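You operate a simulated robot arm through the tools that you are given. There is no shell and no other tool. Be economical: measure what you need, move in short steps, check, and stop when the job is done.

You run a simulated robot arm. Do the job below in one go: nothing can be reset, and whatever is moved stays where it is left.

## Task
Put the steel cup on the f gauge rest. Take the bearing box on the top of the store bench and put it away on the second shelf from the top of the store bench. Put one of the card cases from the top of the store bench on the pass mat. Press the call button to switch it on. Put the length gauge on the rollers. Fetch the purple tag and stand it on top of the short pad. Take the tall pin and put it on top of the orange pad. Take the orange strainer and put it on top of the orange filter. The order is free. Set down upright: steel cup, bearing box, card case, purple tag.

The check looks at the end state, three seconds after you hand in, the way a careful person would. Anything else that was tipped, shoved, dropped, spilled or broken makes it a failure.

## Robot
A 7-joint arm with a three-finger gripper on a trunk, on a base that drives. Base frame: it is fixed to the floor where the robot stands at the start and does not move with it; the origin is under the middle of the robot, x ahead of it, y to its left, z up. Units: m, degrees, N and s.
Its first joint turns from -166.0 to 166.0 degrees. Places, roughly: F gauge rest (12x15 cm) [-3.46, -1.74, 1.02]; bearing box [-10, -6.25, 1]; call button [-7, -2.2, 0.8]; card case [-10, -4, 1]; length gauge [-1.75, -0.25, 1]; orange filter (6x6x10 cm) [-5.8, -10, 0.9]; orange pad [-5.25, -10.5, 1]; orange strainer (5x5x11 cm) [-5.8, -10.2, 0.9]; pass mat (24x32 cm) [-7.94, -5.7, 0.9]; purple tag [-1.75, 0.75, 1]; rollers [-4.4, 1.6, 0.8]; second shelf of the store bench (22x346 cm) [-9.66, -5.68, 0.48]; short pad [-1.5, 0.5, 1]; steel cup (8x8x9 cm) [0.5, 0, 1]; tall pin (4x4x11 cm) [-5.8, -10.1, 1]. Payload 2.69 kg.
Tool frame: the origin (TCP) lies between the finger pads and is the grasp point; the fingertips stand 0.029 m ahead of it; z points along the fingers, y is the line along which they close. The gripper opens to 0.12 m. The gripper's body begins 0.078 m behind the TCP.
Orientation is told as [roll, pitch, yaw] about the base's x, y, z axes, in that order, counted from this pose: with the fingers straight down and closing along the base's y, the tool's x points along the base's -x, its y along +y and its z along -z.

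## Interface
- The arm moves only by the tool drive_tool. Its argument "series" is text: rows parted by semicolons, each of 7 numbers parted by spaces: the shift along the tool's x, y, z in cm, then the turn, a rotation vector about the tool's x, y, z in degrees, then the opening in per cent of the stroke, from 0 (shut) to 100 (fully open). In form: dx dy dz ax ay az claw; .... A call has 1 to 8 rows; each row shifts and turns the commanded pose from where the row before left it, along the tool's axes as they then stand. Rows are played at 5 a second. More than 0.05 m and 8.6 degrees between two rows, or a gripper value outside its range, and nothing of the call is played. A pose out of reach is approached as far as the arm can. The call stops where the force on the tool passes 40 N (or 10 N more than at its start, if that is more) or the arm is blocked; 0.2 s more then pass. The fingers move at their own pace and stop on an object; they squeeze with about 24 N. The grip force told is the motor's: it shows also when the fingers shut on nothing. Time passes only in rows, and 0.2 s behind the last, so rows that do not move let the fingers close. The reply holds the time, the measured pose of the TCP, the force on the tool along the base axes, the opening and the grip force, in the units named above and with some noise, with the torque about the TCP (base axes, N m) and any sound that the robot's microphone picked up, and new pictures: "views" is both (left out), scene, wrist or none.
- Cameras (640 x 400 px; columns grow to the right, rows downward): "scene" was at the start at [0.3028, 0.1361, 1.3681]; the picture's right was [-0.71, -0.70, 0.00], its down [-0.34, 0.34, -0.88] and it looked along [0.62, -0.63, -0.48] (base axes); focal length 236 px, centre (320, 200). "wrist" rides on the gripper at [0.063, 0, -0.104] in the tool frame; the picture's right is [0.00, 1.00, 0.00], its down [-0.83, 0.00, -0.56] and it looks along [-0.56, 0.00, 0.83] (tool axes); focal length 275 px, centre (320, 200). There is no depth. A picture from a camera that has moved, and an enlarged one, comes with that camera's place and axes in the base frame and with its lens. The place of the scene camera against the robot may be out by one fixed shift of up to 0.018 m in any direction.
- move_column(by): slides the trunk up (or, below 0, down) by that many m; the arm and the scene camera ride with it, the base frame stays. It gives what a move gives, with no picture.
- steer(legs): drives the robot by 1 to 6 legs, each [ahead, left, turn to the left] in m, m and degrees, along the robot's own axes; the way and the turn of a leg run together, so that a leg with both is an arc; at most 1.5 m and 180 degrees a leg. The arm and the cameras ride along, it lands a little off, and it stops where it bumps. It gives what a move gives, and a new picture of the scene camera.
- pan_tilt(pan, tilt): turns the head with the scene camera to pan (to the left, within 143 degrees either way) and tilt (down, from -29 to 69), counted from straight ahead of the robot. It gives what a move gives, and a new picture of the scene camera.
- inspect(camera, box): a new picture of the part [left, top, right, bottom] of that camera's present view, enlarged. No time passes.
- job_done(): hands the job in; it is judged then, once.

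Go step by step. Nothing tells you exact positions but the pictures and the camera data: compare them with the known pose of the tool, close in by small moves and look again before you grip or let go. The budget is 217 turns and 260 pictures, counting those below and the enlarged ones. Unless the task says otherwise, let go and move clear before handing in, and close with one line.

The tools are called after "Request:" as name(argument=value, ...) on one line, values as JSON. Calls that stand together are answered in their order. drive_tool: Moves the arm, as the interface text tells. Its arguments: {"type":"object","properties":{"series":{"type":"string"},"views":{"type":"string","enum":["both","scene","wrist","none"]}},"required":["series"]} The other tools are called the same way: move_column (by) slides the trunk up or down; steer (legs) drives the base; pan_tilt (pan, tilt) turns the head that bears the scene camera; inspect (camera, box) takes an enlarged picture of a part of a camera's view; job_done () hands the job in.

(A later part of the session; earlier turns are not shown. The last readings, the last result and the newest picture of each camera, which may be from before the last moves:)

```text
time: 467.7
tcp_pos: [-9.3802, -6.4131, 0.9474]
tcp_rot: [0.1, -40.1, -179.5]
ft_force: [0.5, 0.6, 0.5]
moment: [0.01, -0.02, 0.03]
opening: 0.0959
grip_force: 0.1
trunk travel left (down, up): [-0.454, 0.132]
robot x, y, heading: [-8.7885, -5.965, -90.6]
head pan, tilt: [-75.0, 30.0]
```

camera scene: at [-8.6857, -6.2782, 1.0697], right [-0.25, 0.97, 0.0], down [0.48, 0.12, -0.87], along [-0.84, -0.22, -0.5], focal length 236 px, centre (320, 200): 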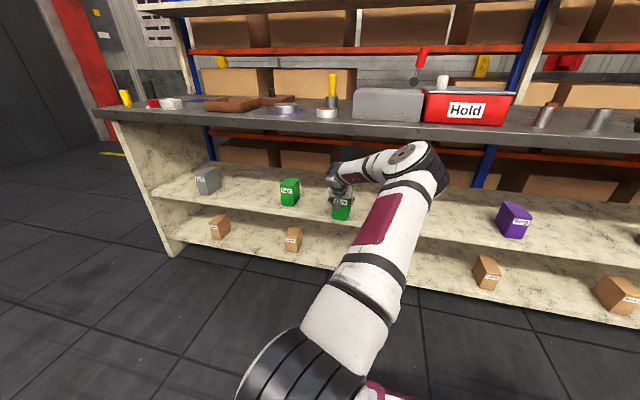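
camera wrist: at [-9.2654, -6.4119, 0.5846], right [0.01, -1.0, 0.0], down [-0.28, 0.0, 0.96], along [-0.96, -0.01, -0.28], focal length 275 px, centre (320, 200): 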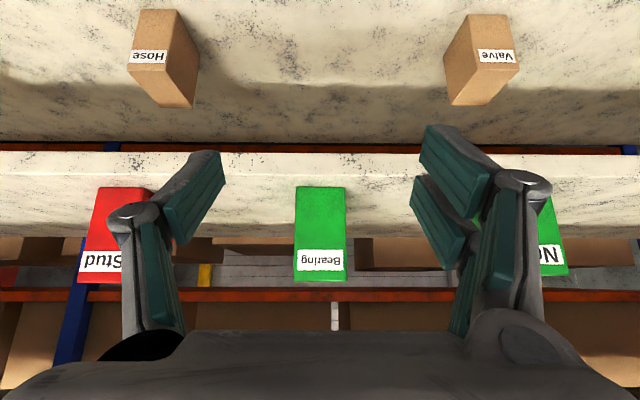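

The bearing box is on the second shelf. Next the card case: I raise the arm and drive north (backwards) along the bench to y≈-4.

Request:
drive_tool(series="-3 0 -3.6 0 0 0 80; -3 0 -3.6 0 0 0 80; -3 0 -3.6 0 0 0 80; -3 0 -3.6 0 0 0 80; 0 0 0 0 0 0 80", views="none")

Request:
steer(legs=[[-1.3, 0, 0.6], [-1.0, 0, 0]])

```text
time: 468.9
tcp_pos: [-9.3787, -6.4125, 1.1335]
tcp_rot: [0.0, -40.1, -179.6]
ft_force: [1.0, 0.3, 0.7]
moment: [0.0, 0.02, 0.01]
opening: 0.0959
grip_force: 0.2
trunk travel left (down, up): [-0.454, 0.132]
robot x, y, heading: [-8.7929, -5.9645, -90.7]
head pan, tilt: [-75.0, 30.0]
```

```text
time: 480.3
tcp_pos: [-9.3791, -4.1041, 1.1335]
tcp_rot: [0.0, -40.1, -178.6]
ft_force: [0.7, 0.1, 0.1]
moment: [0.0, -0.01, 0.04]
opening: 0.096
grip_force: 0.0
trunk travel left (down, up): [-0.454, 0.132]
robot x, y, heading: [-8.8021, -3.6464, -89.5]
head pan, tilt: [-75.0, 30.0]
camera scene: at [-8.6879, -3.8239, 1.4699], right [-0.27, 0.96, 0.0], down [0.48, 0.13, -0.87], along [-0.83, -0.23, -0.5], focal length 236 px, centre (320, 200)
```

scene: 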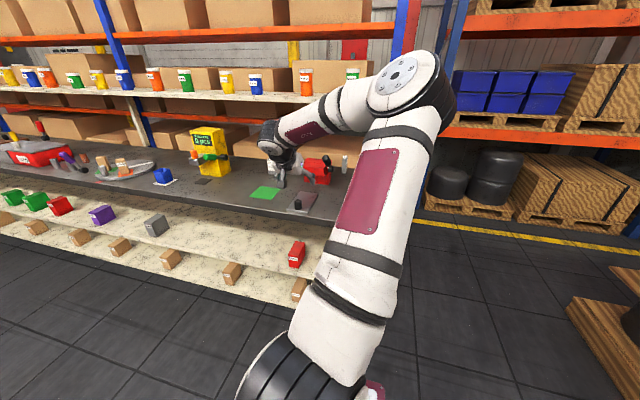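

Request:
inspect(camera="scene", box=[140, 110, 400, 230])

```text
2.46 times, centred on (270, 170) of scene
camera zoom: at [-8.6879, -3.8239, 1.4699], right [-0.27, 0.96, 0.0], down [0.48, 0.13, -0.87], along [-0.83, -0.23, -0.5], focal length 582 px, centre (443, 274)
```

zoom: 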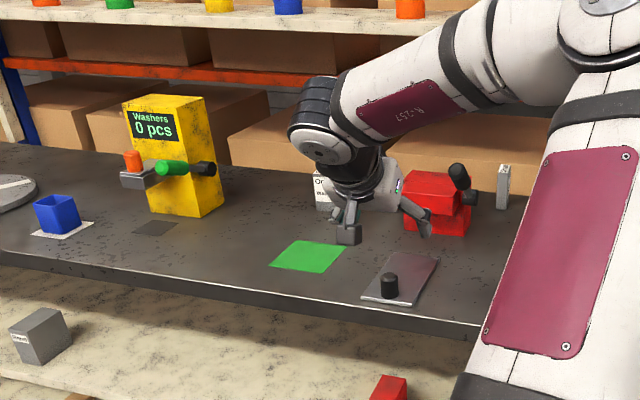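

Request:
inspect(camera="wrist", box=[0, 0, 640, 300])

```text
1.00 times, centred on (320, 150) of wrist (not enlarged: the box is as wide or as high as the picture)
camera zoom: at [-9.2634, -4.1018, 1.1721], right [0.03, -1.0, 0.0], down [-0.28, -0.01, 0.96], along [-0.96, -0.03, -0.28], focal length 275 px, centre (320, 250)
```

zoom: 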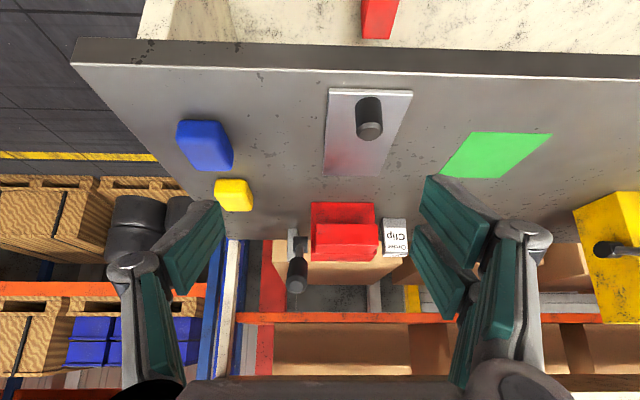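

Two card cases flank a red stamper: one ("Order Clip") is tight against it; the other stands free near (-9.98, -4.04) behind the stamper's lever. I raise 10 cm to clear the lever, strafe 0.33 m toward the bench and look.

Request:
move_column(by=0.11)

Request:
steer(legs=[[0, -0.33, 0]])

Request:
inspect(camera="wrist", box=[120, 0, 520, 250])

```text
time: 481.7
tcp_pos: [-9.3796, -4.1051, 1.2428]
tcp_rot: [0.2, -40.1, -178.5]
ft_force: [0.1, 0.0, 0.1]
moment: [0.05, 0.0, 0.02]
opening: 0.0959
grip_force: 0.0
trunk travel left (down, up): [-0.564, 0.022]
robot x, y, heading: [-8.7994, -3.6477, -89.6]
head pan, tilt: [-75.0, 30.0]
```

```text
time: 483.9
tcp_pos: [-9.7115, -4.1046, 1.244]
tcp_rot: [0.1, -40.1, -178.8]
ft_force: [-0.8, -0.6, 0.5]
moment: [0.02, -0.01, 0.0]
opening: 0.0961
grip_force: 0.2
trunk travel left (down, up): [-0.564, 0.022]
robot x, y, heading: [-9.1252, -3.6458, -89.8]
head pan, tilt: [-75.0, 30.0]
camera scene: at [-9.0194, -3.7131, 1.5803], right [-0.26, 0.96, 0.0], down [0.48, 0.13, -0.87], along [-0.84, -0.23, -0.5], focal length 236 px, centre (320, 200)
```

scene: 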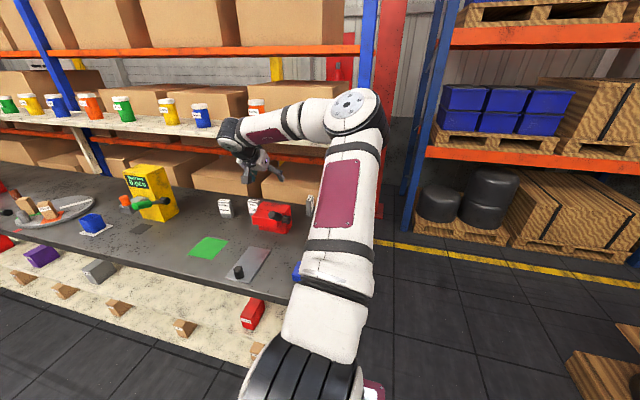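

```text
1.60 times, centred on (320, 125) of wrist
camera zoom: at [-9.5956, -4.1016, 1.2821], right [0.03, -1.0, 0.0], down [-0.28, -0.01, 0.96], along [-0.96, -0.02, -0.28], focal length 440 px, centre (320, 320)
```

zoom: 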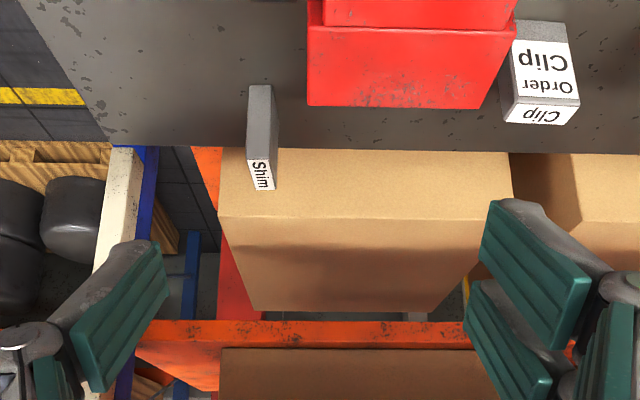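

The free case is labelled "Shim" (≈3 cm wide along y) at about (-10.01, -4.048). I reposition the base slightly and bring the gripper above it with a narrow opening.

Request:
steer(legs=[[0.2, -0.045, 0]])

Request:
drive_tool(series="0 -4.3 0 0 0 0 46; 0 -4.3 0 0 0 0 46; 0 -4.3 0 0 0 0 46; 0 -4.3 0 0 0 0 46; 0 -4.3 0 0 0 0 46; 0 -4.2 0 0 0 0 46; 0 0 0 0 0 0 46", views="none")

Request:
drive_tool(series="-1.97 0 4.13 0 0 0 46; -1.97 0 4.13 0 0 0 46; -1.97 0 4.13 0 0 0 46; -1.97 0 4.13 0 0 0 46; -1.97 0 4.13 0 0 0 46; 0 0 0 0 0 0 46", views="wrist")

```text
time: 485.5
tcp_pos: [-9.7569, -4.3052, 1.2435]
tcp_rot: [0.0, -40.0, -178.9]
ft_force: [-0.2, -0.6, 0.9]
moment: [0.02, 0.01, -0.02]
opening: 0.0959
grip_force: 0.0
trunk travel left (down, up): [-0.564, 0.022]
robot x, y, heading: [-9.1729, -3.8552, -90.0]
head pan, tilt: [-75.0, 30.0]
camera scene: at [-9.0646, -3.916, 1.5804], right [-0.26, 0.97, 0.0], down [0.48, 0.13, -0.87], along [-0.84, -0.23, -0.5], focal length 236 px, centre (320, 200)
```

scene: 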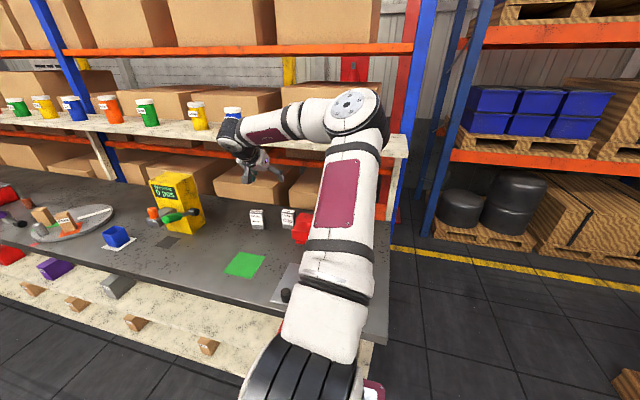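

```text
time: 487.1
tcp_pos: [-9.7622, -4.0492, 1.2433]
tcp_rot: [0.1, -40.1, -178.9]
ft_force: [0.2, -0.4, 0.4]
moment: [-0.01, -0.01, 0.0]
opening: 0.0552
grip_force: 0.0
trunk travel left (down, up): [-0.564, 0.022]
robot x, y, heading: [-9.1736, -3.8513, -89.9]
head pan, tilt: [-75.0, 30.0]
```

```text
time: 488.5
tcp_pos: [-9.971, -4.053, 1.1474]
tcp_rot: [0.1, -40.1, -178.9]
ft_force: [1.2, -0.4, -0.8]
moment: [0.01, 0.01, -0.03]
opening: 0.0552
grip_force: 0.1
trunk travel left (down, up): [-0.564, 0.022]
robot x, y, heading: [-9.1715, -3.852, -89.6]
head pan, tilt: [-75.0, 30.0]
camera wrist: at [-9.8565, -4.0498, 1.1862], right [0.02, -1.0, 0.0], down [-0.28, -0.01, 0.96], along [-0.96, -0.02, -0.28], focal length 275 px, centre (320, 200)
```

wrist: 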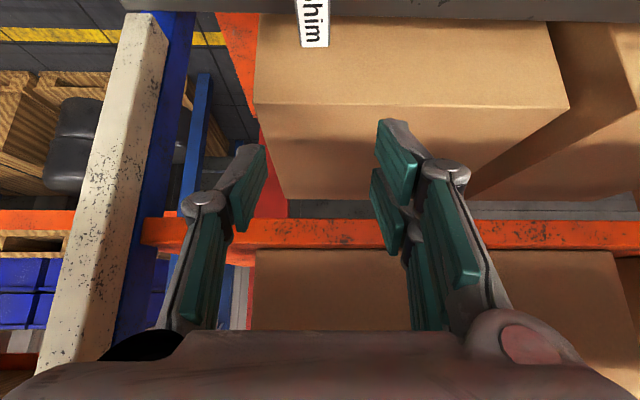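

Centred on the case in y. I descend onto it and close.

Request:
drive_tool(series="2.24 -0.2 4.2 0 0 0 46; 2.24 0 4.2 0 0 0 46; 2.24 0 4.2 0 0 0 46; 2.24 0 4.2 0 0 0 46; 0 0 0 0 0 0 46; 0 0 0 0 0 0 10; 0 0 0 0 0 0 0; 0 0 0 0 0 0 0", views="wrist")

```text
time: 490.3
tcp_pos: [-10.0089, -4.0519, 0.9625]
tcp_rot: [0.0, -40.1, -178.9]
ft_force: [0.0, 0.1, 0.9]
moment: [0.04, 0.08, 0.01]
opening: 0.0254
grip_force: 24.3
trunk travel left (down, up): [-0.564, 0.022]
robot x, y, heading: [-9.1758, -3.8477, -89.9]
head pan, tilt: [-75.0, 30.0]
camera wrist: at [-9.8935, -4.0496, 1.0002], right [0.02, -1.0, 0.0], down [-0.28, -0.01, 0.96], along [-0.96, -0.02, -0.28], focal length 275 px, centre (320, 200)
```

wrist: 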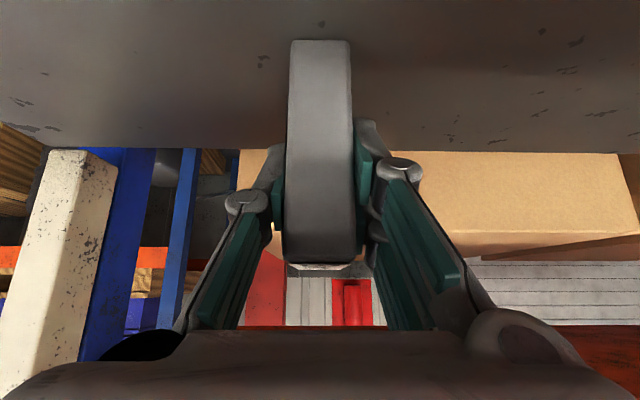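

The card case is held. I lift, move north clear of the lever, and strafe away from the bench.

Request:
drive_tool(series="-2.4 0 -2.87 0 0 0 0; -2.4 0 -2.87 0 0 0 0; -2.4 0 -2.87 0 0 0 0; -2.4 0 -2.87 0 0 0 0; 0 -4.5 0 0 0 0 0; -1.6 -4.2 -1.9 0 0 0 0; -2 0 -2.4 0 0 0 0; 0 0 0 0 0 0 0", views="none")

Request:
steer(legs=[[0, 0.35, 0]])

```text
time: 492.3
tcp_pos: [-9.988, -4.0059, 1.1064]
tcp_rot: [0.2, -35.5, -174.9]
ft_force: [1.0, 0.4, -1.6]
moment: [0.04, -0.01, 0.02]
opening: 0.0252
grip_force: 24.3
trunk travel left (down, up): [-0.564, 0.022]
robot x, y, heading: [-9.1721, -3.8535, -89.8]
head pan, tilt: [-75.0, 30.0]
stopped in row 8: the arm was blocked; the commanded pose is now the measured one
```

```text
time: 494.6
tcp_pos: [-9.6403, -4.0048, 1.1055]
tcp_rot: [0.5, -35.7, -175.4]
ft_force: [0.4, 0.0, -0.9]
moment: [-0.01, -0.02, 0.02]
opening: 0.0254
grip_force: 23.7
trunk travel left (down, up): [-0.564, 0.022]
robot x, y, heading: [-8.8232, -3.849, -89.6]
head pan, tilt: [-75.0, 30.0]
camera scene: at [-8.7105, -3.9132, 1.5803], right [-0.27, 0.96, 0.0], down [0.48, 0.13, -0.87], along [-0.83, -0.23, -0.5], focal length 236 px, centre (320, 200)
```

scene: 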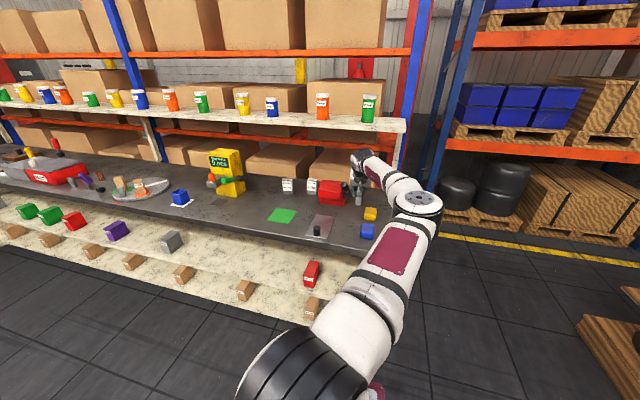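

Request:
inspect(camera="scene", box=[260, 90, 420, 250])

```text
2.50 times, centred on (340, 170) of scene
camera zoom: at [-8.7105, -3.9132, 1.5803], right [-0.27, 0.96, 0.0], down [0.48, 0.13, -0.87], along [-0.83, -0.23, -0.5], focal length 591 px, centre (270, 275)
```

zoom: 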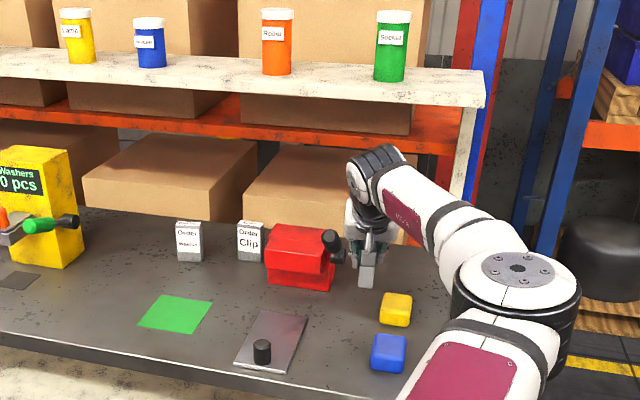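

All items are upright and the case is held. I restore the tool's tilt, pull the arm in, then back north to open floor, turn around (so the cabinet is on my right) and look.

Request:
drive_tool(series="2.9 0 -2.4 2.7 -4.5 3.7 0; 3.68 0 -3.09 0 0 0 0; 3.68 0 -3.09 0 0 0 0; 3.68 0 -3.09 0 0 0 0; 0 0 0 0 0 0 0", views="none")

Request:
steer(legs=[[-1.0, 0.05, 0], [0, 0, 90], [0, 0, 89.5]])

```text
time: 495.8
tcp_pos: [-9.4586, -3.9983, 1.1077]
tcp_rot: [0.8, -40.1, 179.8]
ft_force: [-0.2, -0.2, -0.3]
moment: [-0.01, -0.03, -0.01]
opening: 0.0254
grip_force: 23.8
trunk travel left (down, up): [-0.564, 0.022]
robot x, y, heading: [-8.8227, -3.8512, -89.7]
head pan, tilt: [-75.0, 30.0]
```

```text
time: 508.6
tcp_pos: [-8.1379, -2.6971, 1.1066]
tcp_rot: [0.9, -40.3, -2.2]
ft_force: [-0.8, 0.0, -0.2]
moment: [0.0, 0.03, -0.03]
opening: 0.0252
grip_force: 24.2
trunk travel left (down, up): [-0.564, 0.022]
robot x, y, heading: [-8.779, -2.8252, 88.9]
head pan, tilt: [-75.0, 30.0]
camera scene: at [-8.8748, -2.735, 1.5803], right [0.24, -0.97, 0.0], down [-0.49, -0.12, -0.87], along [0.84, 0.21, -0.5], focal length 236 px, centre (320, 200)
```

scene: 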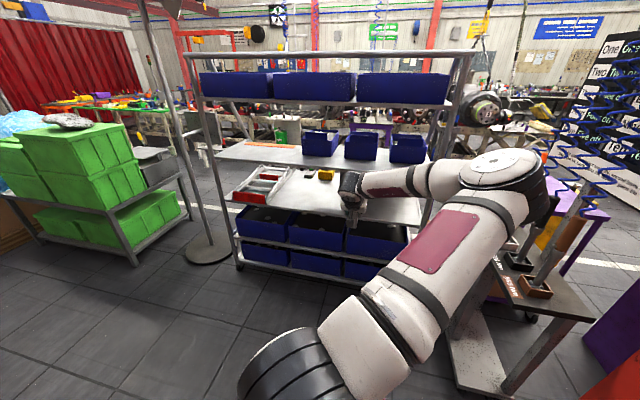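

I tuck the arm in a bit more and drive backward (south) to about y -5.8, watching the right side.

Request:
drive_tool(series="3.68 0 -3.09 0 0 0 0; 3.68 0 -3.09 0 0 0 0; 3 0 -2.5 0 0 0 0; 0 0 0 0 0 0 0", views="none")

Request:
steer(legs=[[-1.5, 0, 0.8], [-1.4, 0, 0]])

```text
time: 509.6
tcp_pos: [-8.2703, -2.6934, 1.1087]
tcp_rot: [0.8, -40.1, -2.2]
ft_force: [-0.5, -0.5, -1.1]
moment: [0.01, 0.01, -0.01]
opening: 0.0253
grip_force: 23.4
trunk travel left (down, up): [-0.564, 0.022]
robot x, y, heading: [-8.7799, -2.8266, 88.7]
head pan, tilt: [-75.0, 30.0]
```

```text
time: 514.4
tcp_pos: [-8.2942, -3.6454, 1.109]
tcp_rot: [1.7, -40.1, -0.7]
ft_force: [2.4, 5.5, -2.4]
moment: [-0.67, 0.14, -0.36]
opening: 0.0252
grip_force: 24.0
trunk travel left (down, up): [-0.564, 0.022]
robot x, y, heading: [-8.7969, -3.7897, 88.7]
head pan, tilt: [-75.0, 30.0]
stopped in leg 1: the force on the tool passed its limit at 103 N (the readings are from after the stop); the commanded pose is now the measured one
camera scene: at [-8.8959, -3.7016, 1.5805], right [0.24, -0.97, 0.0], down [-0.49, -0.12, -0.87], along [0.84, 0.21, -0.5], focal length 236 px, centre (320, 200)
```

scene: 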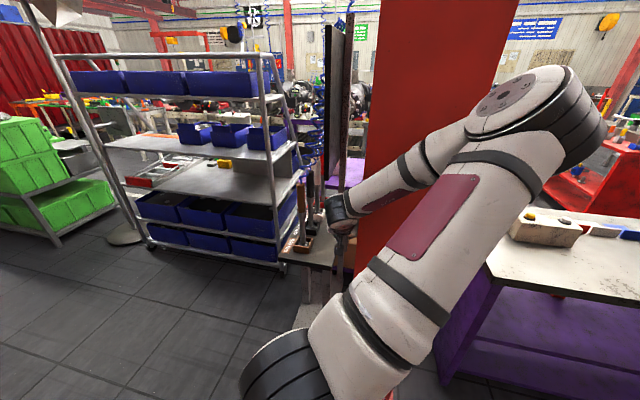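

My gripper bumped the fixed red pillar while backing up. I move forward off it, check the case in the gripper, and shift 0.3 m west before passing.

Request:
steer(legs=[[0.15, 0, 0], [0, 0.3, 0]])

Request:
inspect(camera="wrist", box=[0, 0, 640, 400])

```text
time: 517.4
tcp_pos: [-8.5892, -3.4874, 1.1103]
tcp_rot: [1.6, -40.1, -0.6]
ft_force: [0.4, 0.2, -0.8]
moment: [-0.01, 0.03, -0.02]
opening: 0.0256
grip_force: 24.3
trunk travel left (down, up): [-0.564, 0.022]
robot x, y, heading: [-9.0944, -3.6393, 88.9]
head pan, tilt: [-75.0, 30.0]
camera scene: at [-9.1904, -3.5462, 1.5803], right [0.24, -0.97, 0.0], down [-0.48, -0.12, -0.87], along [0.84, 0.21, -0.5], focal length 236 px, centre (320, 200)
```

scene: 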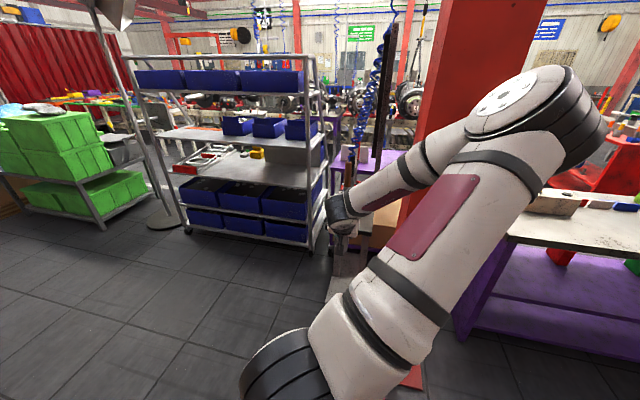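

```text
1.00 times, centred on (320, 200) of wrist (not enlarged: the box is as wide or as high as the picture)
camera zoom: at [-8.7048, -3.4903, 1.1481], right [-0.01, 1.0, 0.02], down [0.28, -0.01, 0.96], along [0.96, 0.02, -0.28], focal length 275 px, centre (320, 200)
```

zoom: 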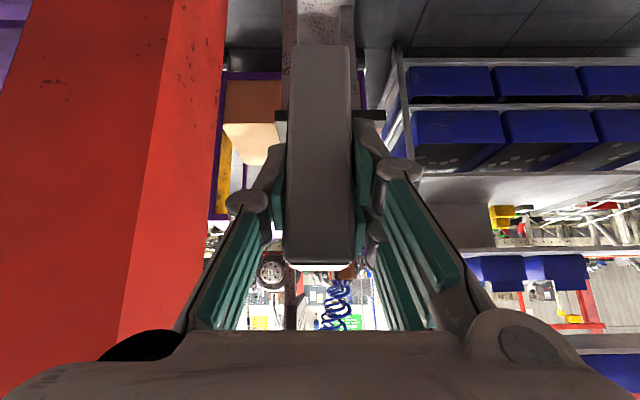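

Request:
inspect(camera="scene", box=[300, 110, 460, 270])

```text
2.50 times, centred on (380, 190) of scene
camera zoom: at [-9.1904, -3.5462, 1.5803], right [0.24, -0.97, 0.0], down [-0.48, -0.12, -0.87], along [0.84, 0.21, -0.5], focal length 591 px, centre (170, 225)
```

zoom: 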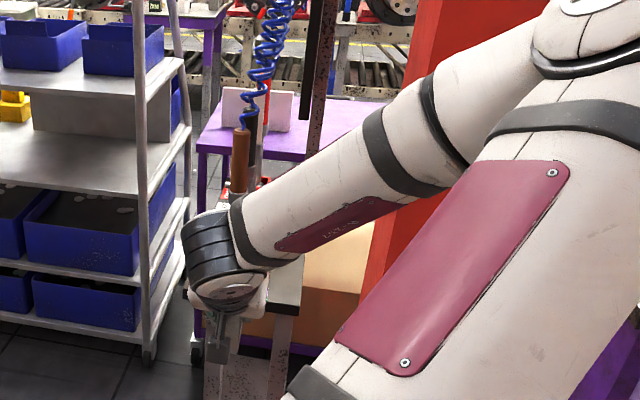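

The case is intact in the grip. I continue backing south with the arm now clear of the pillar.

Request:
steer(legs=[[-1.1, -0.05, 0.6], [-1.1, -0.05, 0]])

```text
time: 528.3
tcp_pos: [-8.5363, -5.6946, 1.1094]
tcp_rot: [1.7, -40.1, -1.7]
ft_force: [-0.9, -0.3, -1.6]
moment: [0.0, -0.03, -0.02]
opening: 0.0258
grip_force: 22.8
trunk travel left (down, up): [-0.564, 0.022]
robot x, y, heading: [-9.0472, -5.8297, 88.1]
head pan, tilt: [-75.0, 30.0]
camera scene: at [-9.1385, -5.7417, 1.5803], right [0.23, -0.97, 0.0], down [-0.49, -0.11, -0.87], along [0.84, 0.19, -0.5], focal length 236 px, centre (320, 200)
```

scene: 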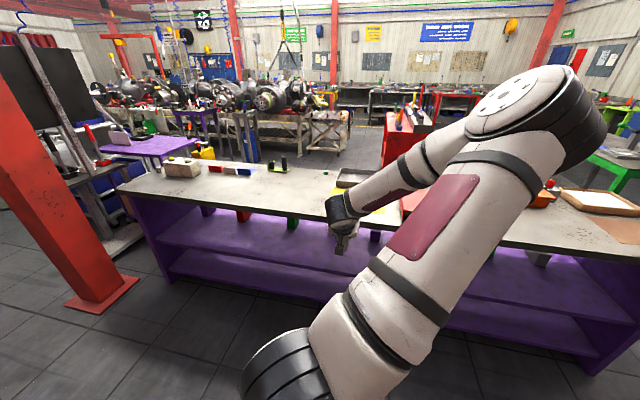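

Request:
inspect(camera="scene", box=[300, 150, 560, 260])

```text
2.46 times, centred on (430, 205) of scene
camera zoom: at [-9.1385, -5.7417, 1.5803], right [0.23, -0.97, 0.0], down [-0.49, -0.11, -0.87], along [0.84, 0.19, -0.5], focal length 582 px, centre (49, 188)
```

zoom: 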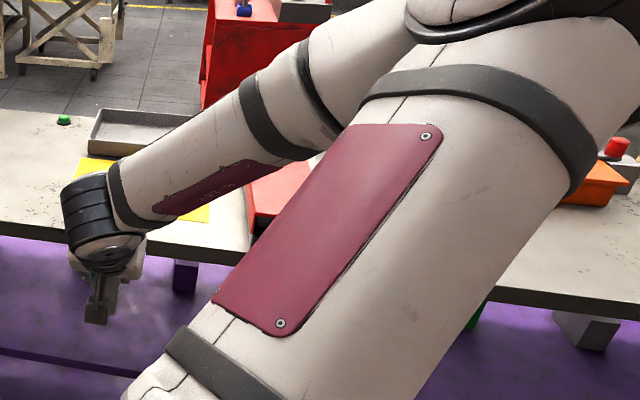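

The yellow mat's centre computes to (-7.95, -5.70), matching the pass mat. I strafe 0.33 m right, extend over it and look with the wrist camera.

Request:
steer(legs=[[0, -0.33, 1]])

Request:
drive_tool(series="-3.3 0 2.8 1.7 0 0 0; -3.3 0 2.8 0 0 0 0; -3.3 0 2.8 0 0 0 0; 0 0 0 0 0 0 0", views="wrist")

```text
time: 530.4
tcp_pos: [-8.2107, -5.6938, 1.1084]
tcp_rot: [1.6, -40.1, -0.5]
ft_force: [-0.2, -0.2, -0.7]
moment: [0.0, -0.01, 0.02]
opening: 0.0254
grip_force: 23.4
trunk travel left (down, up): [-0.564, 0.022]
robot x, y, heading: [-8.7146, -5.8412, 89.0]
head pan, tilt: [-75.0, 30.0]
camera scene: at [-8.8114, -5.752, 1.5803], right [0.24, -0.97, 0.0], down [-0.48, -0.12, -0.87], along [0.84, 0.21, -0.5], focal length 236 px, centre (320, 200)
```

scene: 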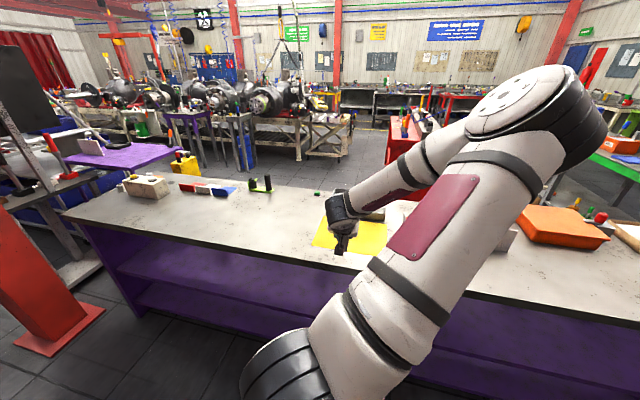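

```text
time: 531.4
tcp_pos: [-8.0819, -5.6957, 1.1101]
tcp_rot: [0.0, -40.0, -0.5]
ft_force: [0.0, 0.2, -1.6]
moment: [0.01, -0.01, 0.01]
opening: 0.0255
grip_force: 24.3
trunk travel left (down, up): [-0.564, 0.022]
robot x, y, heading: [-8.7158, -5.8448, 89.0]
head pan, tilt: [-75.0, 30.0]
camera wrist: at [-8.1976, -5.6945, 1.1485], right [0.01, 1.0, 0.0], down [0.28, 0.0, 0.96], along [0.96, -0.01, -0.28], focal length 275 px, centre (320, 200)
```

wrist: 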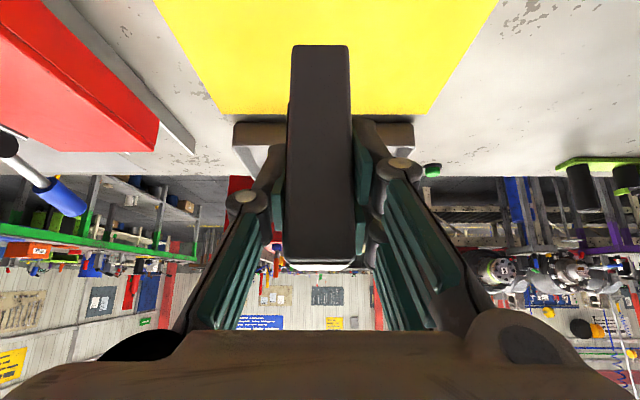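

Mat bounds: x -8.07…-7.83, y -5.85…-5.53. I move the case to its centre and lower most of the way.

Request:
drive_tool(series="-3.3 0 2.8 0 0 0 0; -3.3 0 2.8 0 0 0 0; -3.3 0 2.8 0 0 0 0; 2.79 0 3.32 0 0 0 0; 2.79 0 3.32 0 0 0 0; 2.3 0 2.74 0 0 0 0; 0 0 0 0 0 0 0", views="none")

Request:
drive_tool(series="0.19 0 0.23 0 0 0 0; 0.19 0 0.23 0 0 0 0; 0.13 0 0.15 0 0 0 0; 0.13 0 0.15 0 0 0 0; 0 0 0 0 0 0 0", views="none")

```text
time: 533.0
tcp_pos: [-7.9499, -5.6955, 0.986]
tcp_rot: [-0.3, -40.0, -0.5]
ft_force: [0.2, 0.1, -0.6]
moment: [-0.03, -0.03, 0.0]
opening: 0.0255
grip_force: 23.8
trunk travel left (down, up): [-0.564, 0.022]
robot x, y, heading: [-8.7158, -5.8385, 89.3]
head pan, tilt: [-75.0, 30.0]
```

```text
time: 534.2
tcp_pos: [-7.9503, -5.6956, 0.9759]
tcp_rot: [-0.1, -40.2, -0.5]
ft_force: [0.0, -0.7, -0.8]
moment: [-0.01, 0.04, 0.02]
opening: 0.0254
grip_force: 24.0
trunk travel left (down, up): [-0.564, 0.022]
robot x, y, heading: [-8.7137, -5.8419, 89.2]
head pan, tilt: [-75.0, 30.0]
```

Request:
drive_tool(series="0.19 0 0.23 0 0 0 0; 0.13 0 0.15 0 0 0 0; 0.13 0 0.15 0 0 0 0; 0.13 0 0.15 0 0 0 0; 0 0 0 0 0 0 0", views="none")

Request:
drive_tool(series="0.13 0 0.15 0 0 0 0; 0.13 0 0.15 0 0 0 0; 0 0 0 0 0 0 0", views="wrist")

```text
time: 535.4
tcp_pos: [-7.951, -5.6967, 0.968]
tcp_rot: [-0.1, -40.1, -0.4]
ft_force: [1.5, 0.9, -0.7]
moment: [0.0, 0.0, 0.0]
opening: 0.0251
grip_force: 24.0
trunk travel left (down, up): [-0.564, 0.022]
robot x, y, heading: [-8.7159, -5.8391, 88.9]
head pan, tilt: [-75.0, 30.0]
```

```text
time: 536.2
tcp_pos: [-7.9506, -5.6947, 0.9632]
tcp_rot: [-0.1, -40.2, -0.4]
ft_force: [0.0, 0.3, -0.5]
moment: [0.0, 0.0, -0.01]
opening: 0.0254
grip_force: 23.9
trunk travel left (down, up): [-0.564, 0.022]
robot x, y, heading: [-8.7186, -5.8415, 89.2]
head pan, tilt: [-75.0, 30.0]
camera wrist: at [-8.0661, -5.6952, 1.0021], right [0.01, 1.0, 0.0], down [0.28, 0.0, 0.96], along [0.96, -0.01, -0.28], focal length 275 px, centre (320, 200)
```

wrist: 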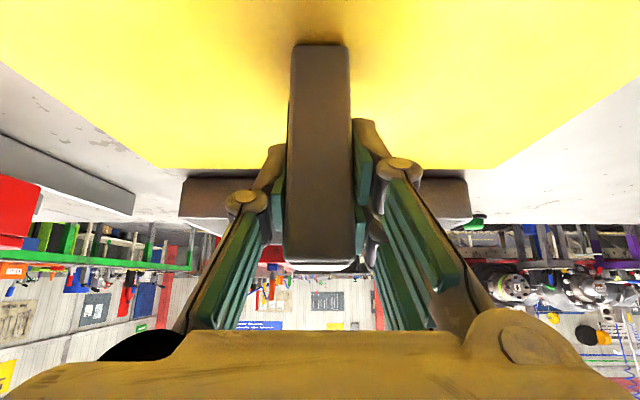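

Request:
drive_tool(series="0.13 0 0.15 0 0 0 0; 0.13 0 0.15 0 0 0 0; 0.1 0 0.12 0 0 0 0; 0 0 0 0 0 0 0", views="none")

Request:
drive_tool(series="0.1 0 0.12 0 0 0 0; 0.1 0 0.12 0 0 0 0; 0 0 0 0 0 0 0", views="none")

```text
time: 537.2
tcp_pos: [-7.9507, -5.6953, 0.9607]
tcp_rot: [-0.2, -40.4, -0.4]
ft_force: [0.1, 0.2, 22.7]
moment: [0.01, -0.24, 0.01]
opening: 0.0256
grip_force: 24.2
trunk travel left (down, up): [-0.564, 0.022]
robot x, y, heading: [-8.7146, -5.8426, 89.4]
head pan, tilt: [-75.0, 30.0]
```

```text
time: 538.0
tcp_pos: [-7.9502, -5.6964, 0.9561]
tcp_rot: [0.0, -40.2, -0.4]
ft_force: [2.4, -2.1, 22.8]
moment: [-0.01, -0.47, -0.02]
opening: 0.0255
grip_force: 24.4
trunk travel left (down, up): [-0.564, 0.022]
robot x, y, heading: [-8.7159, -5.8388, 88.8]
head pan, tilt: [-75.0, 30.0]
```

In contact on the mat. I relieve, open, and withdraw along the tool axis.

Request:
drive_tool(series="-0.13 0 -0.15 0 0 0 23; 0 0 0 0 0 0 28; 0 0 0 0 0 0 45; 0 0 0 0 0 0 50; 0 0 -4 0 0 0 50; 0 0 -4 0 0 0 50; 0 0 -4 0 0 0 50; 0 0 -4 0 0 0 50", views="wrist")

```text
time: 539.8
tcp_pos: [-8.0532, -5.6959, 1.0785]
tcp_rot: [-0.3, -40.0, -0.5]
ft_force: [1.0, 0.3, -1.2]
moment: [0.0, 0.05, 0.02]
opening: 0.0603
grip_force: 0.2
trunk travel left (down, up): [-0.564, 0.022]
robot x, y, heading: [-8.7182, -5.8427, 88.9]
head pan, tilt: [-75.0, 30.0]
camera wrist: at [-8.1687, -5.695, 1.1168], right [0.01, 1.0, -0.01], down [0.28, 0.0, 0.96], along [0.96, -0.01, -0.28], focal length 275 px, centre (320, 200)
```

wrist: 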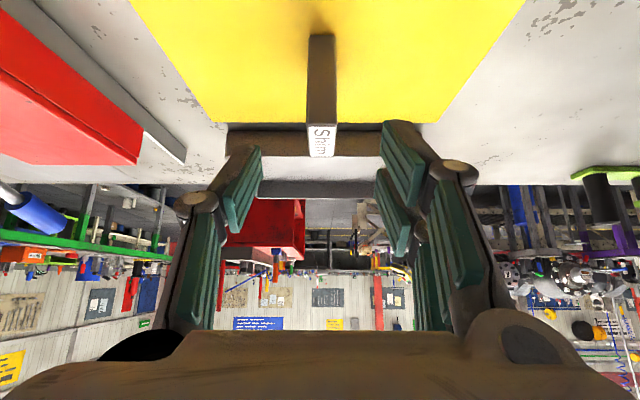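

The "Shim" card case stands upright on the mat. Last task: the call button near (-7, -2.2, 0.8), probably on the blue-bin cart's shelf. I retract, strafe away, and drive north to it.

Request:
drive_tool(series="3.3 0 -2.8 0 0 0 30; 3.3 0 -2.8 0 0 0 30; 3.3 0 -2.8 0 0 0 30; 3.3 0 -2.8 0 0 0 30; 2.5 0 -2.1 0 0 0 0; 0 0 0 0 0 0 0", views="none")

Request:
steer(legs=[[0, 0.33, 0], [1.45, 0, 0.5], [1.45, 0, 0]])

Request:
pan_tilt(pan=-62, tilt=20)

Request:
inspect(camera="scene", box=[220, 100, 480, 260])

```text
time: 541.2
tcp_pos: [-8.2578, -5.6932, 1.0806]
tcp_rot: [-0.1, -40.2, -0.5]
ft_force: [-0.3, 0.0, 0.4]
moment: [0.01, 0.0, -0.03]
opening: 0.0
grip_force: 24.3
trunk travel left (down, up): [-0.564, 0.022]
robot x, y, heading: [-8.7144, -5.8387, 88.9]
head pan, tilt: [-75.0, 30.0]
```

```text
time: 556.9
tcp_pos: [-8.5148, -2.8174, 1.0806]
tcp_rot: [-0.1, -40.1, -1.2]
ft_force: [0.1, 0.2, -0.1]
moment: [0.0, 0.01, -0.01]
opening: 0.0
grip_force: 23.9
trunk travel left (down, up): [-0.564, 0.022]
robot x, y, heading: [-8.9738, -2.9598, 88.4]
head pan, tilt: [-75.0, 30.0]
camera scene: at [-9.0681, -2.8705, 1.5803], right [0.23, -0.97, 0.0], down [-0.49, -0.12, -0.87], along [0.84, 0.2, -0.5], focal length 236 px, centre (320, 200)
```

scene: 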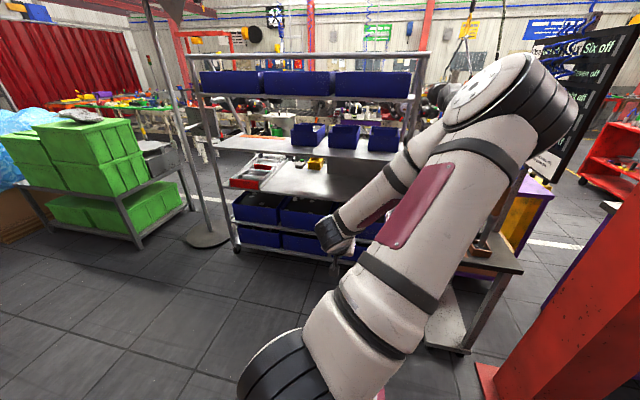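

```text
time: 557.7
tcp_pos: [-8.5139, -2.8187, 1.0811]
tcp_rot: [-0.2, -40.0, -1.2]
ft_force: [-0.4, -0.1, 0.2]
moment: [-0.02, 0.0, -0.02]
opening: 0.0
grip_force: 24.2
trunk travel left (down, up): [-0.564, 0.022]
robot x, y, heading: [-8.9724, -2.9615, 88.4]
head pan, tilt: [-62.0, 20.0]
camera scene: at [-9.0726, -2.8501, 1.5963], right [0.44, -0.9, 0.0], down [-0.31, -0.15, -0.94], along [0.84, 0.42, -0.34], focal length 236 px, centre (320, 200)
```

scene: 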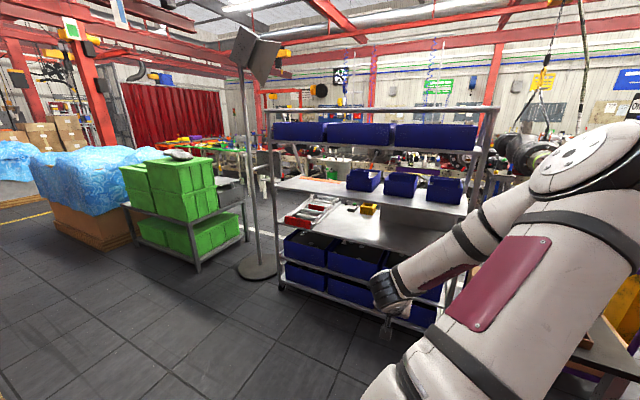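

```text
2.46 times, centred on (350, 180) of scene
camera zoom: at [-9.0726, -2.8501, 1.5963], right [0.44, -0.9, 0.0], down [-0.31, -0.15, -0.94], along [0.84, 0.42, -0.34], focal length 582 px, centre (246, 249)
```

zoom: 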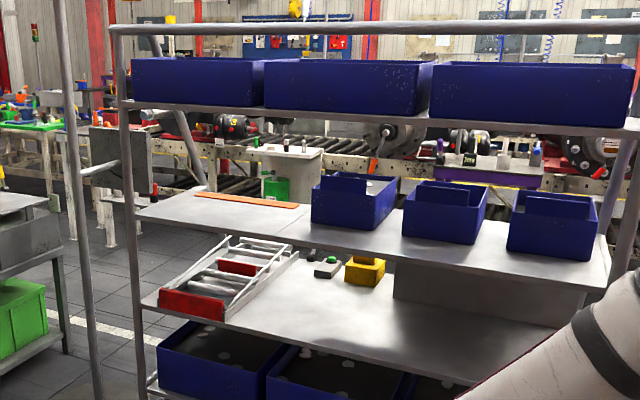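

The call button (grey box with a green button) sits at the back of the cart's middle shelf, near x≈-7.2, so it is best reached from the east. I swing the arm to the front, straightening the tool, then drive around the purple cabinet's south end.

Request:
drive_tool(series="-3.3 0 2.8 0 0 0 0; -3.3 0 2.8 0 0 0 0; -3.3 0 2.8 0 0 0 0; 0 4.7 0 -2.2 2 -3.85 0; 0 4.7 0 -2.2 2 -3.85 0; 0 4.7 0 -2.2 2 -3.85 0; 0 4.7 0 -2.2 2 -3.85 0; 0 4.7 0 -2.2 2 -3.85 0", views="none")

Request:
drive_tool(series="0 4.7 0 -2.2 2 -3.85 0; 0 4.7 0 -2.2 2 -3.85 0; 0 4.7 0 -2.2 2 -3.85 0; 0 4.7 0 -2.2 2 -3.85 0; 0 4.7 0 -2.2 2 -3.85 0; 0 4.7 0 -0.8 2 -4.4 0; 0 4.7 0 -0.8 2 -4.4 0; 0 4.7 0 -0.8 2 -4.4 0", views="none")

Request:
drive_tool(series="0 4.7 0 -0.8 2 -4.4 0; 0 4.7 0 -0.8 2 -4.4 0; 0 4.7 0 -0.8 2 -4.4 0; 0 4.7 0 -0.8 2 -4.4 0; 0 4.7 0 -0.8 2 -4.4 0; 0 4.7 0 -0.8 2 -4.4 0; 0 4.7 0 -0.8 2 -4.4 0; 0 0 0 0 0 0 0", views="none")

```text
time: 559.5
tcp_pos: [-8.4157, -2.5875, 1.0748]
tcp_rot: [-2.4, -29.5, 22.1]
ft_force: [0.3, -0.4, -0.4]
moment: [0.04, 0.03, 0.01]
opening: 0.0
grip_force: 24.0
trunk travel left (down, up): [-0.564, 0.022]
robot x, y, heading: [-8.973, -2.962, 88.5]
head pan, tilt: [-62.0, 20.0]
```

```text
time: 561.3
tcp_pos: [-8.6316, -2.292, 1.0691]
tcp_rot: [-1.3, -12.8, 56.5]
ft_force: [0.3, -0.1, -0.1]
moment: [0.01, 0.08, 0.0]
opening: 0.0
grip_force: 23.8
trunk travel left (down, up): [-0.564, 0.022]
robot x, y, heading: [-8.9738, -2.9606, 88.1]
head pan, tilt: [-62.0, 20.0]
```

```text
time: 563.1
tcp_pos: [-8.9383, -2.1798, 1.0617]
tcp_rot: [1.2, 1.6, 87.4]
ft_force: [-0.6, -0.3, 0.6]
moment: [0.02, 0.0, 0.02]
opening: 0.0004
grip_force: 23.8
trunk travel left (down, up): [-0.564, 0.022]
robot x, y, heading: [-8.9726, -2.9611, 88.2]
head pan, tilt: [-62.0, 20.0]
```

Request:
drive_tool(series="4.8 0 -1 1.2 -1.6 0 0; 4.8 0 -1 0 0 0 0; 4.8 0 -1 0 0 0 0; 0 0 -4 0 0 0 0; 0 0 0 0 0 0 0", views="none")

Request:
steer(legs=[[0, 0, 1.7], [-1.4, 0, 0], [-1.4, 0, 0], [-1.4, 0, 0], [-1.25, 0, 0], [0, -0.67, 0]])

Request:
steer(legs=[[0, 0, -45]])

```text
time: 564.3
tcp_pos: [-8.9435, -2.3245, 1.1338]
tcp_rot: [0.1, -0.2, 87.3]
ft_force: [0.0, 0.8, 0.4]
moment: [0.0, -0.03, 0.0]
opening: 0.0
grip_force: 23.9
trunk travel left (down, up): [-0.564, 0.022]
robot x, y, heading: [-8.9728, -2.9589, 88.2]
head pan, tilt: [-62.0, 20.0]
```

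```text
time: 594.2
tcp_pos: [-8.322, -7.8072, 1.1332]
tcp_rot: [0.1, -0.2, 88.9]
ft_force: [0.1, -0.1, 0.3]
moment: [0.01, -0.03, -0.03]
opening: 0.0001
grip_force: 23.7
trunk travel left (down, up): [-0.564, 0.022]
robot x, y, heading: [-8.3352, -8.4435, 89.9]
head pan, tilt: [-62.0, 20.0]
camera scene: at [-8.436, -8.3372, 1.5964], right [0.47, -0.88, 0.0], down [-0.3, -0.16, -0.94], along [0.83, 0.44, -0.34], focal length 236 px, centre (320, 200)
```

scene: 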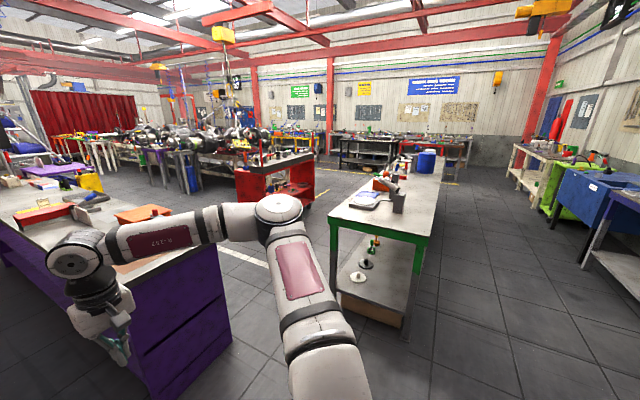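

```text
time: 596.6
tcp_pos: [-7.8785, -7.9983, 1.1338]
tcp_rot: [0.1, -0.1, 44.5]
ft_force: [0.4, 0.8, 0.4]
moment: [-0.03, -0.02, -0.01]
opening: 0.0
grip_force: 24.1
trunk travel left (down, up): [-0.564, 0.022]
robot x, y, heading: [-8.3398, -8.4476, 45.5]
head pan, tilt: [-62.0, 20.0]
camera scene: at [-8.3374, -8.2898, 1.5964], right [-0.28, -0.96, 0.0], down [-0.33, 0.1, -0.94], along [0.9, -0.27, -0.34], focal length 236 px, centre (320, 200)
```

scene: 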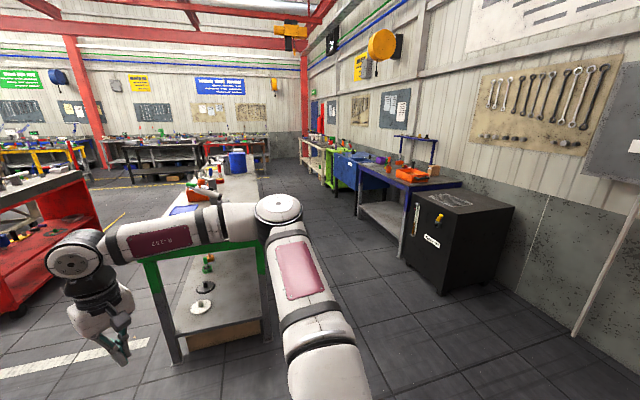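

The gap between cabinet and green table is about 0.77 m wide; I pass through it at ~46° and then head north.

Request:
steer(legs=[[0, 0, 1], [1.25, 0, 0], [1.2, 0, 0], [0, 0, 43.5], [1.2, 0, 0]])

Request:
pan_tilt(pan=15, tilt=12)

```text
time: 616.6
tcp_pos: [-6.6923, -4.8019, 1.1328]
tcp_rot: [0.2, -0.1, 90.4]
ft_force: [-0.3, -0.4, -0.1]
moment: [-0.03, 0.01, 0.0]
opening: 0.0001
grip_force: 24.5
trunk travel left (down, up): [-0.564, 0.022]
robot x, y, heading: [-6.6877, -5.4365, 91.5]
head pan, tilt: [-62.0, 20.0]
camera scene: at [-6.7926, -5.3336, 1.5964], right [0.49, -0.87, 0.0], down [-0.3, -0.17, -0.94], along [0.82, 0.46, -0.34], focal length 236 px, centre (320, 200)
```

scene: 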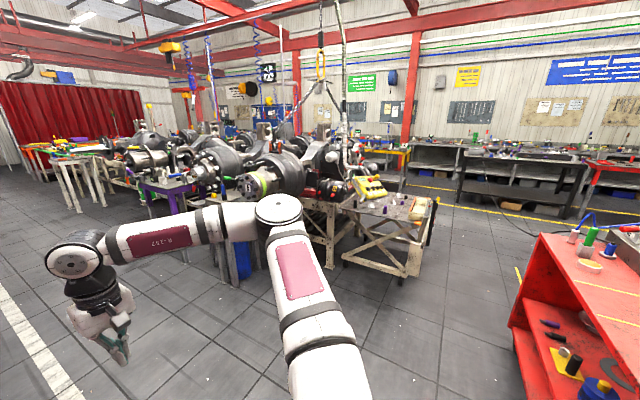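

```text
time: 618.1
tcp_pos: [-6.6931, -4.8001, 1.1332]
tcp_rot: [0.1, -0.1, 90.4]
ft_force: [-0.3, -0.4, -0.1]
moment: [-0.02, 0.01, -0.02]
opening: 0.0002
grip_force: 23.9
trunk travel left (down, up): [-0.564, 0.022]
robot x, y, heading: [-6.689, -5.4372, 91.5]
head pan, tilt: [15.0, 12.0]
camera scene: at [-6.9, -5.2899, 1.6094], right [0.96, 0.28, 0.0], down [0.06, -0.2, -0.98], along [-0.28, 0.94, -0.21], focal length 236 px, centre (320, 200)
```

scene: 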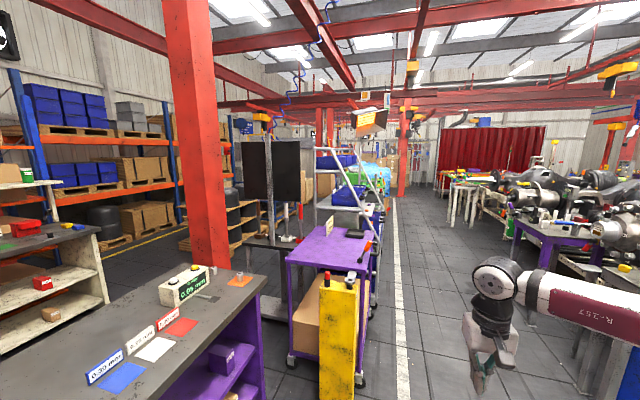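

The aisle east of the cart is clear along the white line. I shift right, drive north to the cart, and turn to face west toward it.

Request:
steer(legs=[[0, -0.5, -1.5], [1.4, 0, 0], [1.55, 0, 0], [0, 0, 90]])

Request:
pan_tilt(pan=0, tilt=30)

```text
refused: 1.55 is not a number from -1.5 to 1.5
```

```text
time: 619.0
tcp_pos: [-6.6925, -4.7999, 1.1324]
tcp_rot: [0.1, -0.1, 90.4]
ft_force: [-0.4, -0.5, -1.1]
moment: [-0.01, 0.0, 0.01]
opening: 0.0002
grip_force: 24.2
trunk travel left (down, up): [-0.564, 0.022]
robot x, y, heading: [-6.6879, -5.4399, 91.4]
head pan, tilt: [0.0, 30.0]
camera scene: at [-6.876, -5.2889, 1.5804], right [1.0, 0.03, 0.0], down [0.01, -0.5, -0.87], along [-0.02, 0.87, -0.5], focal length 236 px, centre (320, 200)
```

scene: 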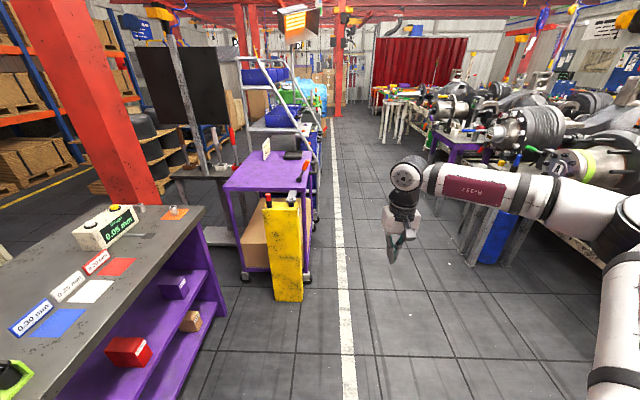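

Request:
steer(legs=[[0, -0.5, -1.5], [1.4, 0, 0], [1.45, 0, 0], [0, 0, 90]])

Request:
inspect(camera="scene", box=[60, 120, 460, 370])

```text
time: 639.0
tcp_pos: [-6.8639, -2.6079, 1.1329]
tcp_rot: [0.1, -0.1, 179.2]
ft_force: [-0.3, -0.8, 0.8]
moment: [-0.05, -0.02, 0.01]
opening: 0.0
grip_force: 24.0
trunk travel left (down, up): [-0.564, 0.022]
robot x, y, heading: [-6.2255, -2.6157, -179.8]
head pan, tilt: [0.0, 30.0]
camera scene: at [-6.3628, -2.7955, 1.5803], right [-0.01, 1.0, 0.0], down [0.5, 0.0, -0.87], along [-0.87, 0.0, -0.5], focal length 236 px, centre (320, 200)
```

scene: 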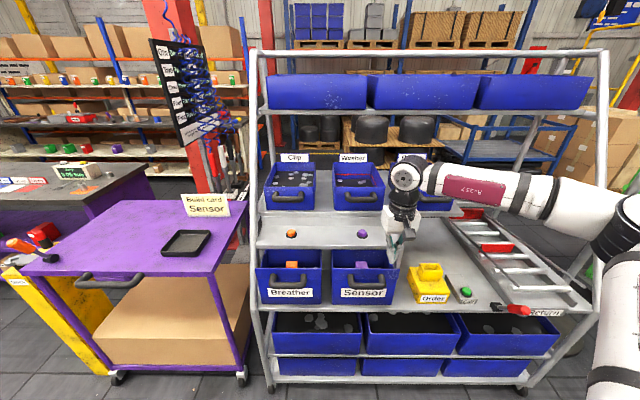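

```text
1.60 times, centred on (260, 245) of scene
camera zoom: at [-6.3628, -2.7955, 1.5803], right [-0.01, 1.0, 0.0], down [0.5, 0.0, -0.87], along [-0.87, 0.0, -0.5], focal length 378 px, centre (416, 128)
```

zoom: 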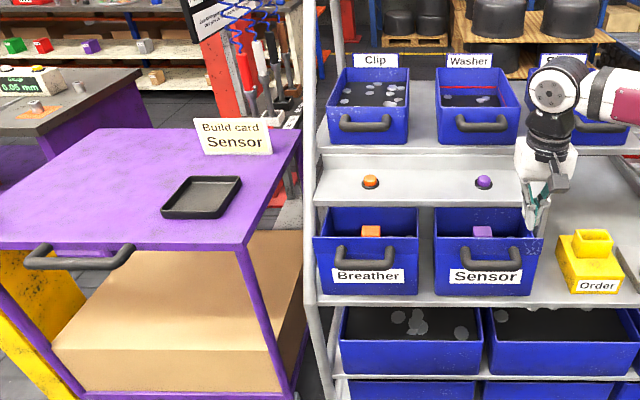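

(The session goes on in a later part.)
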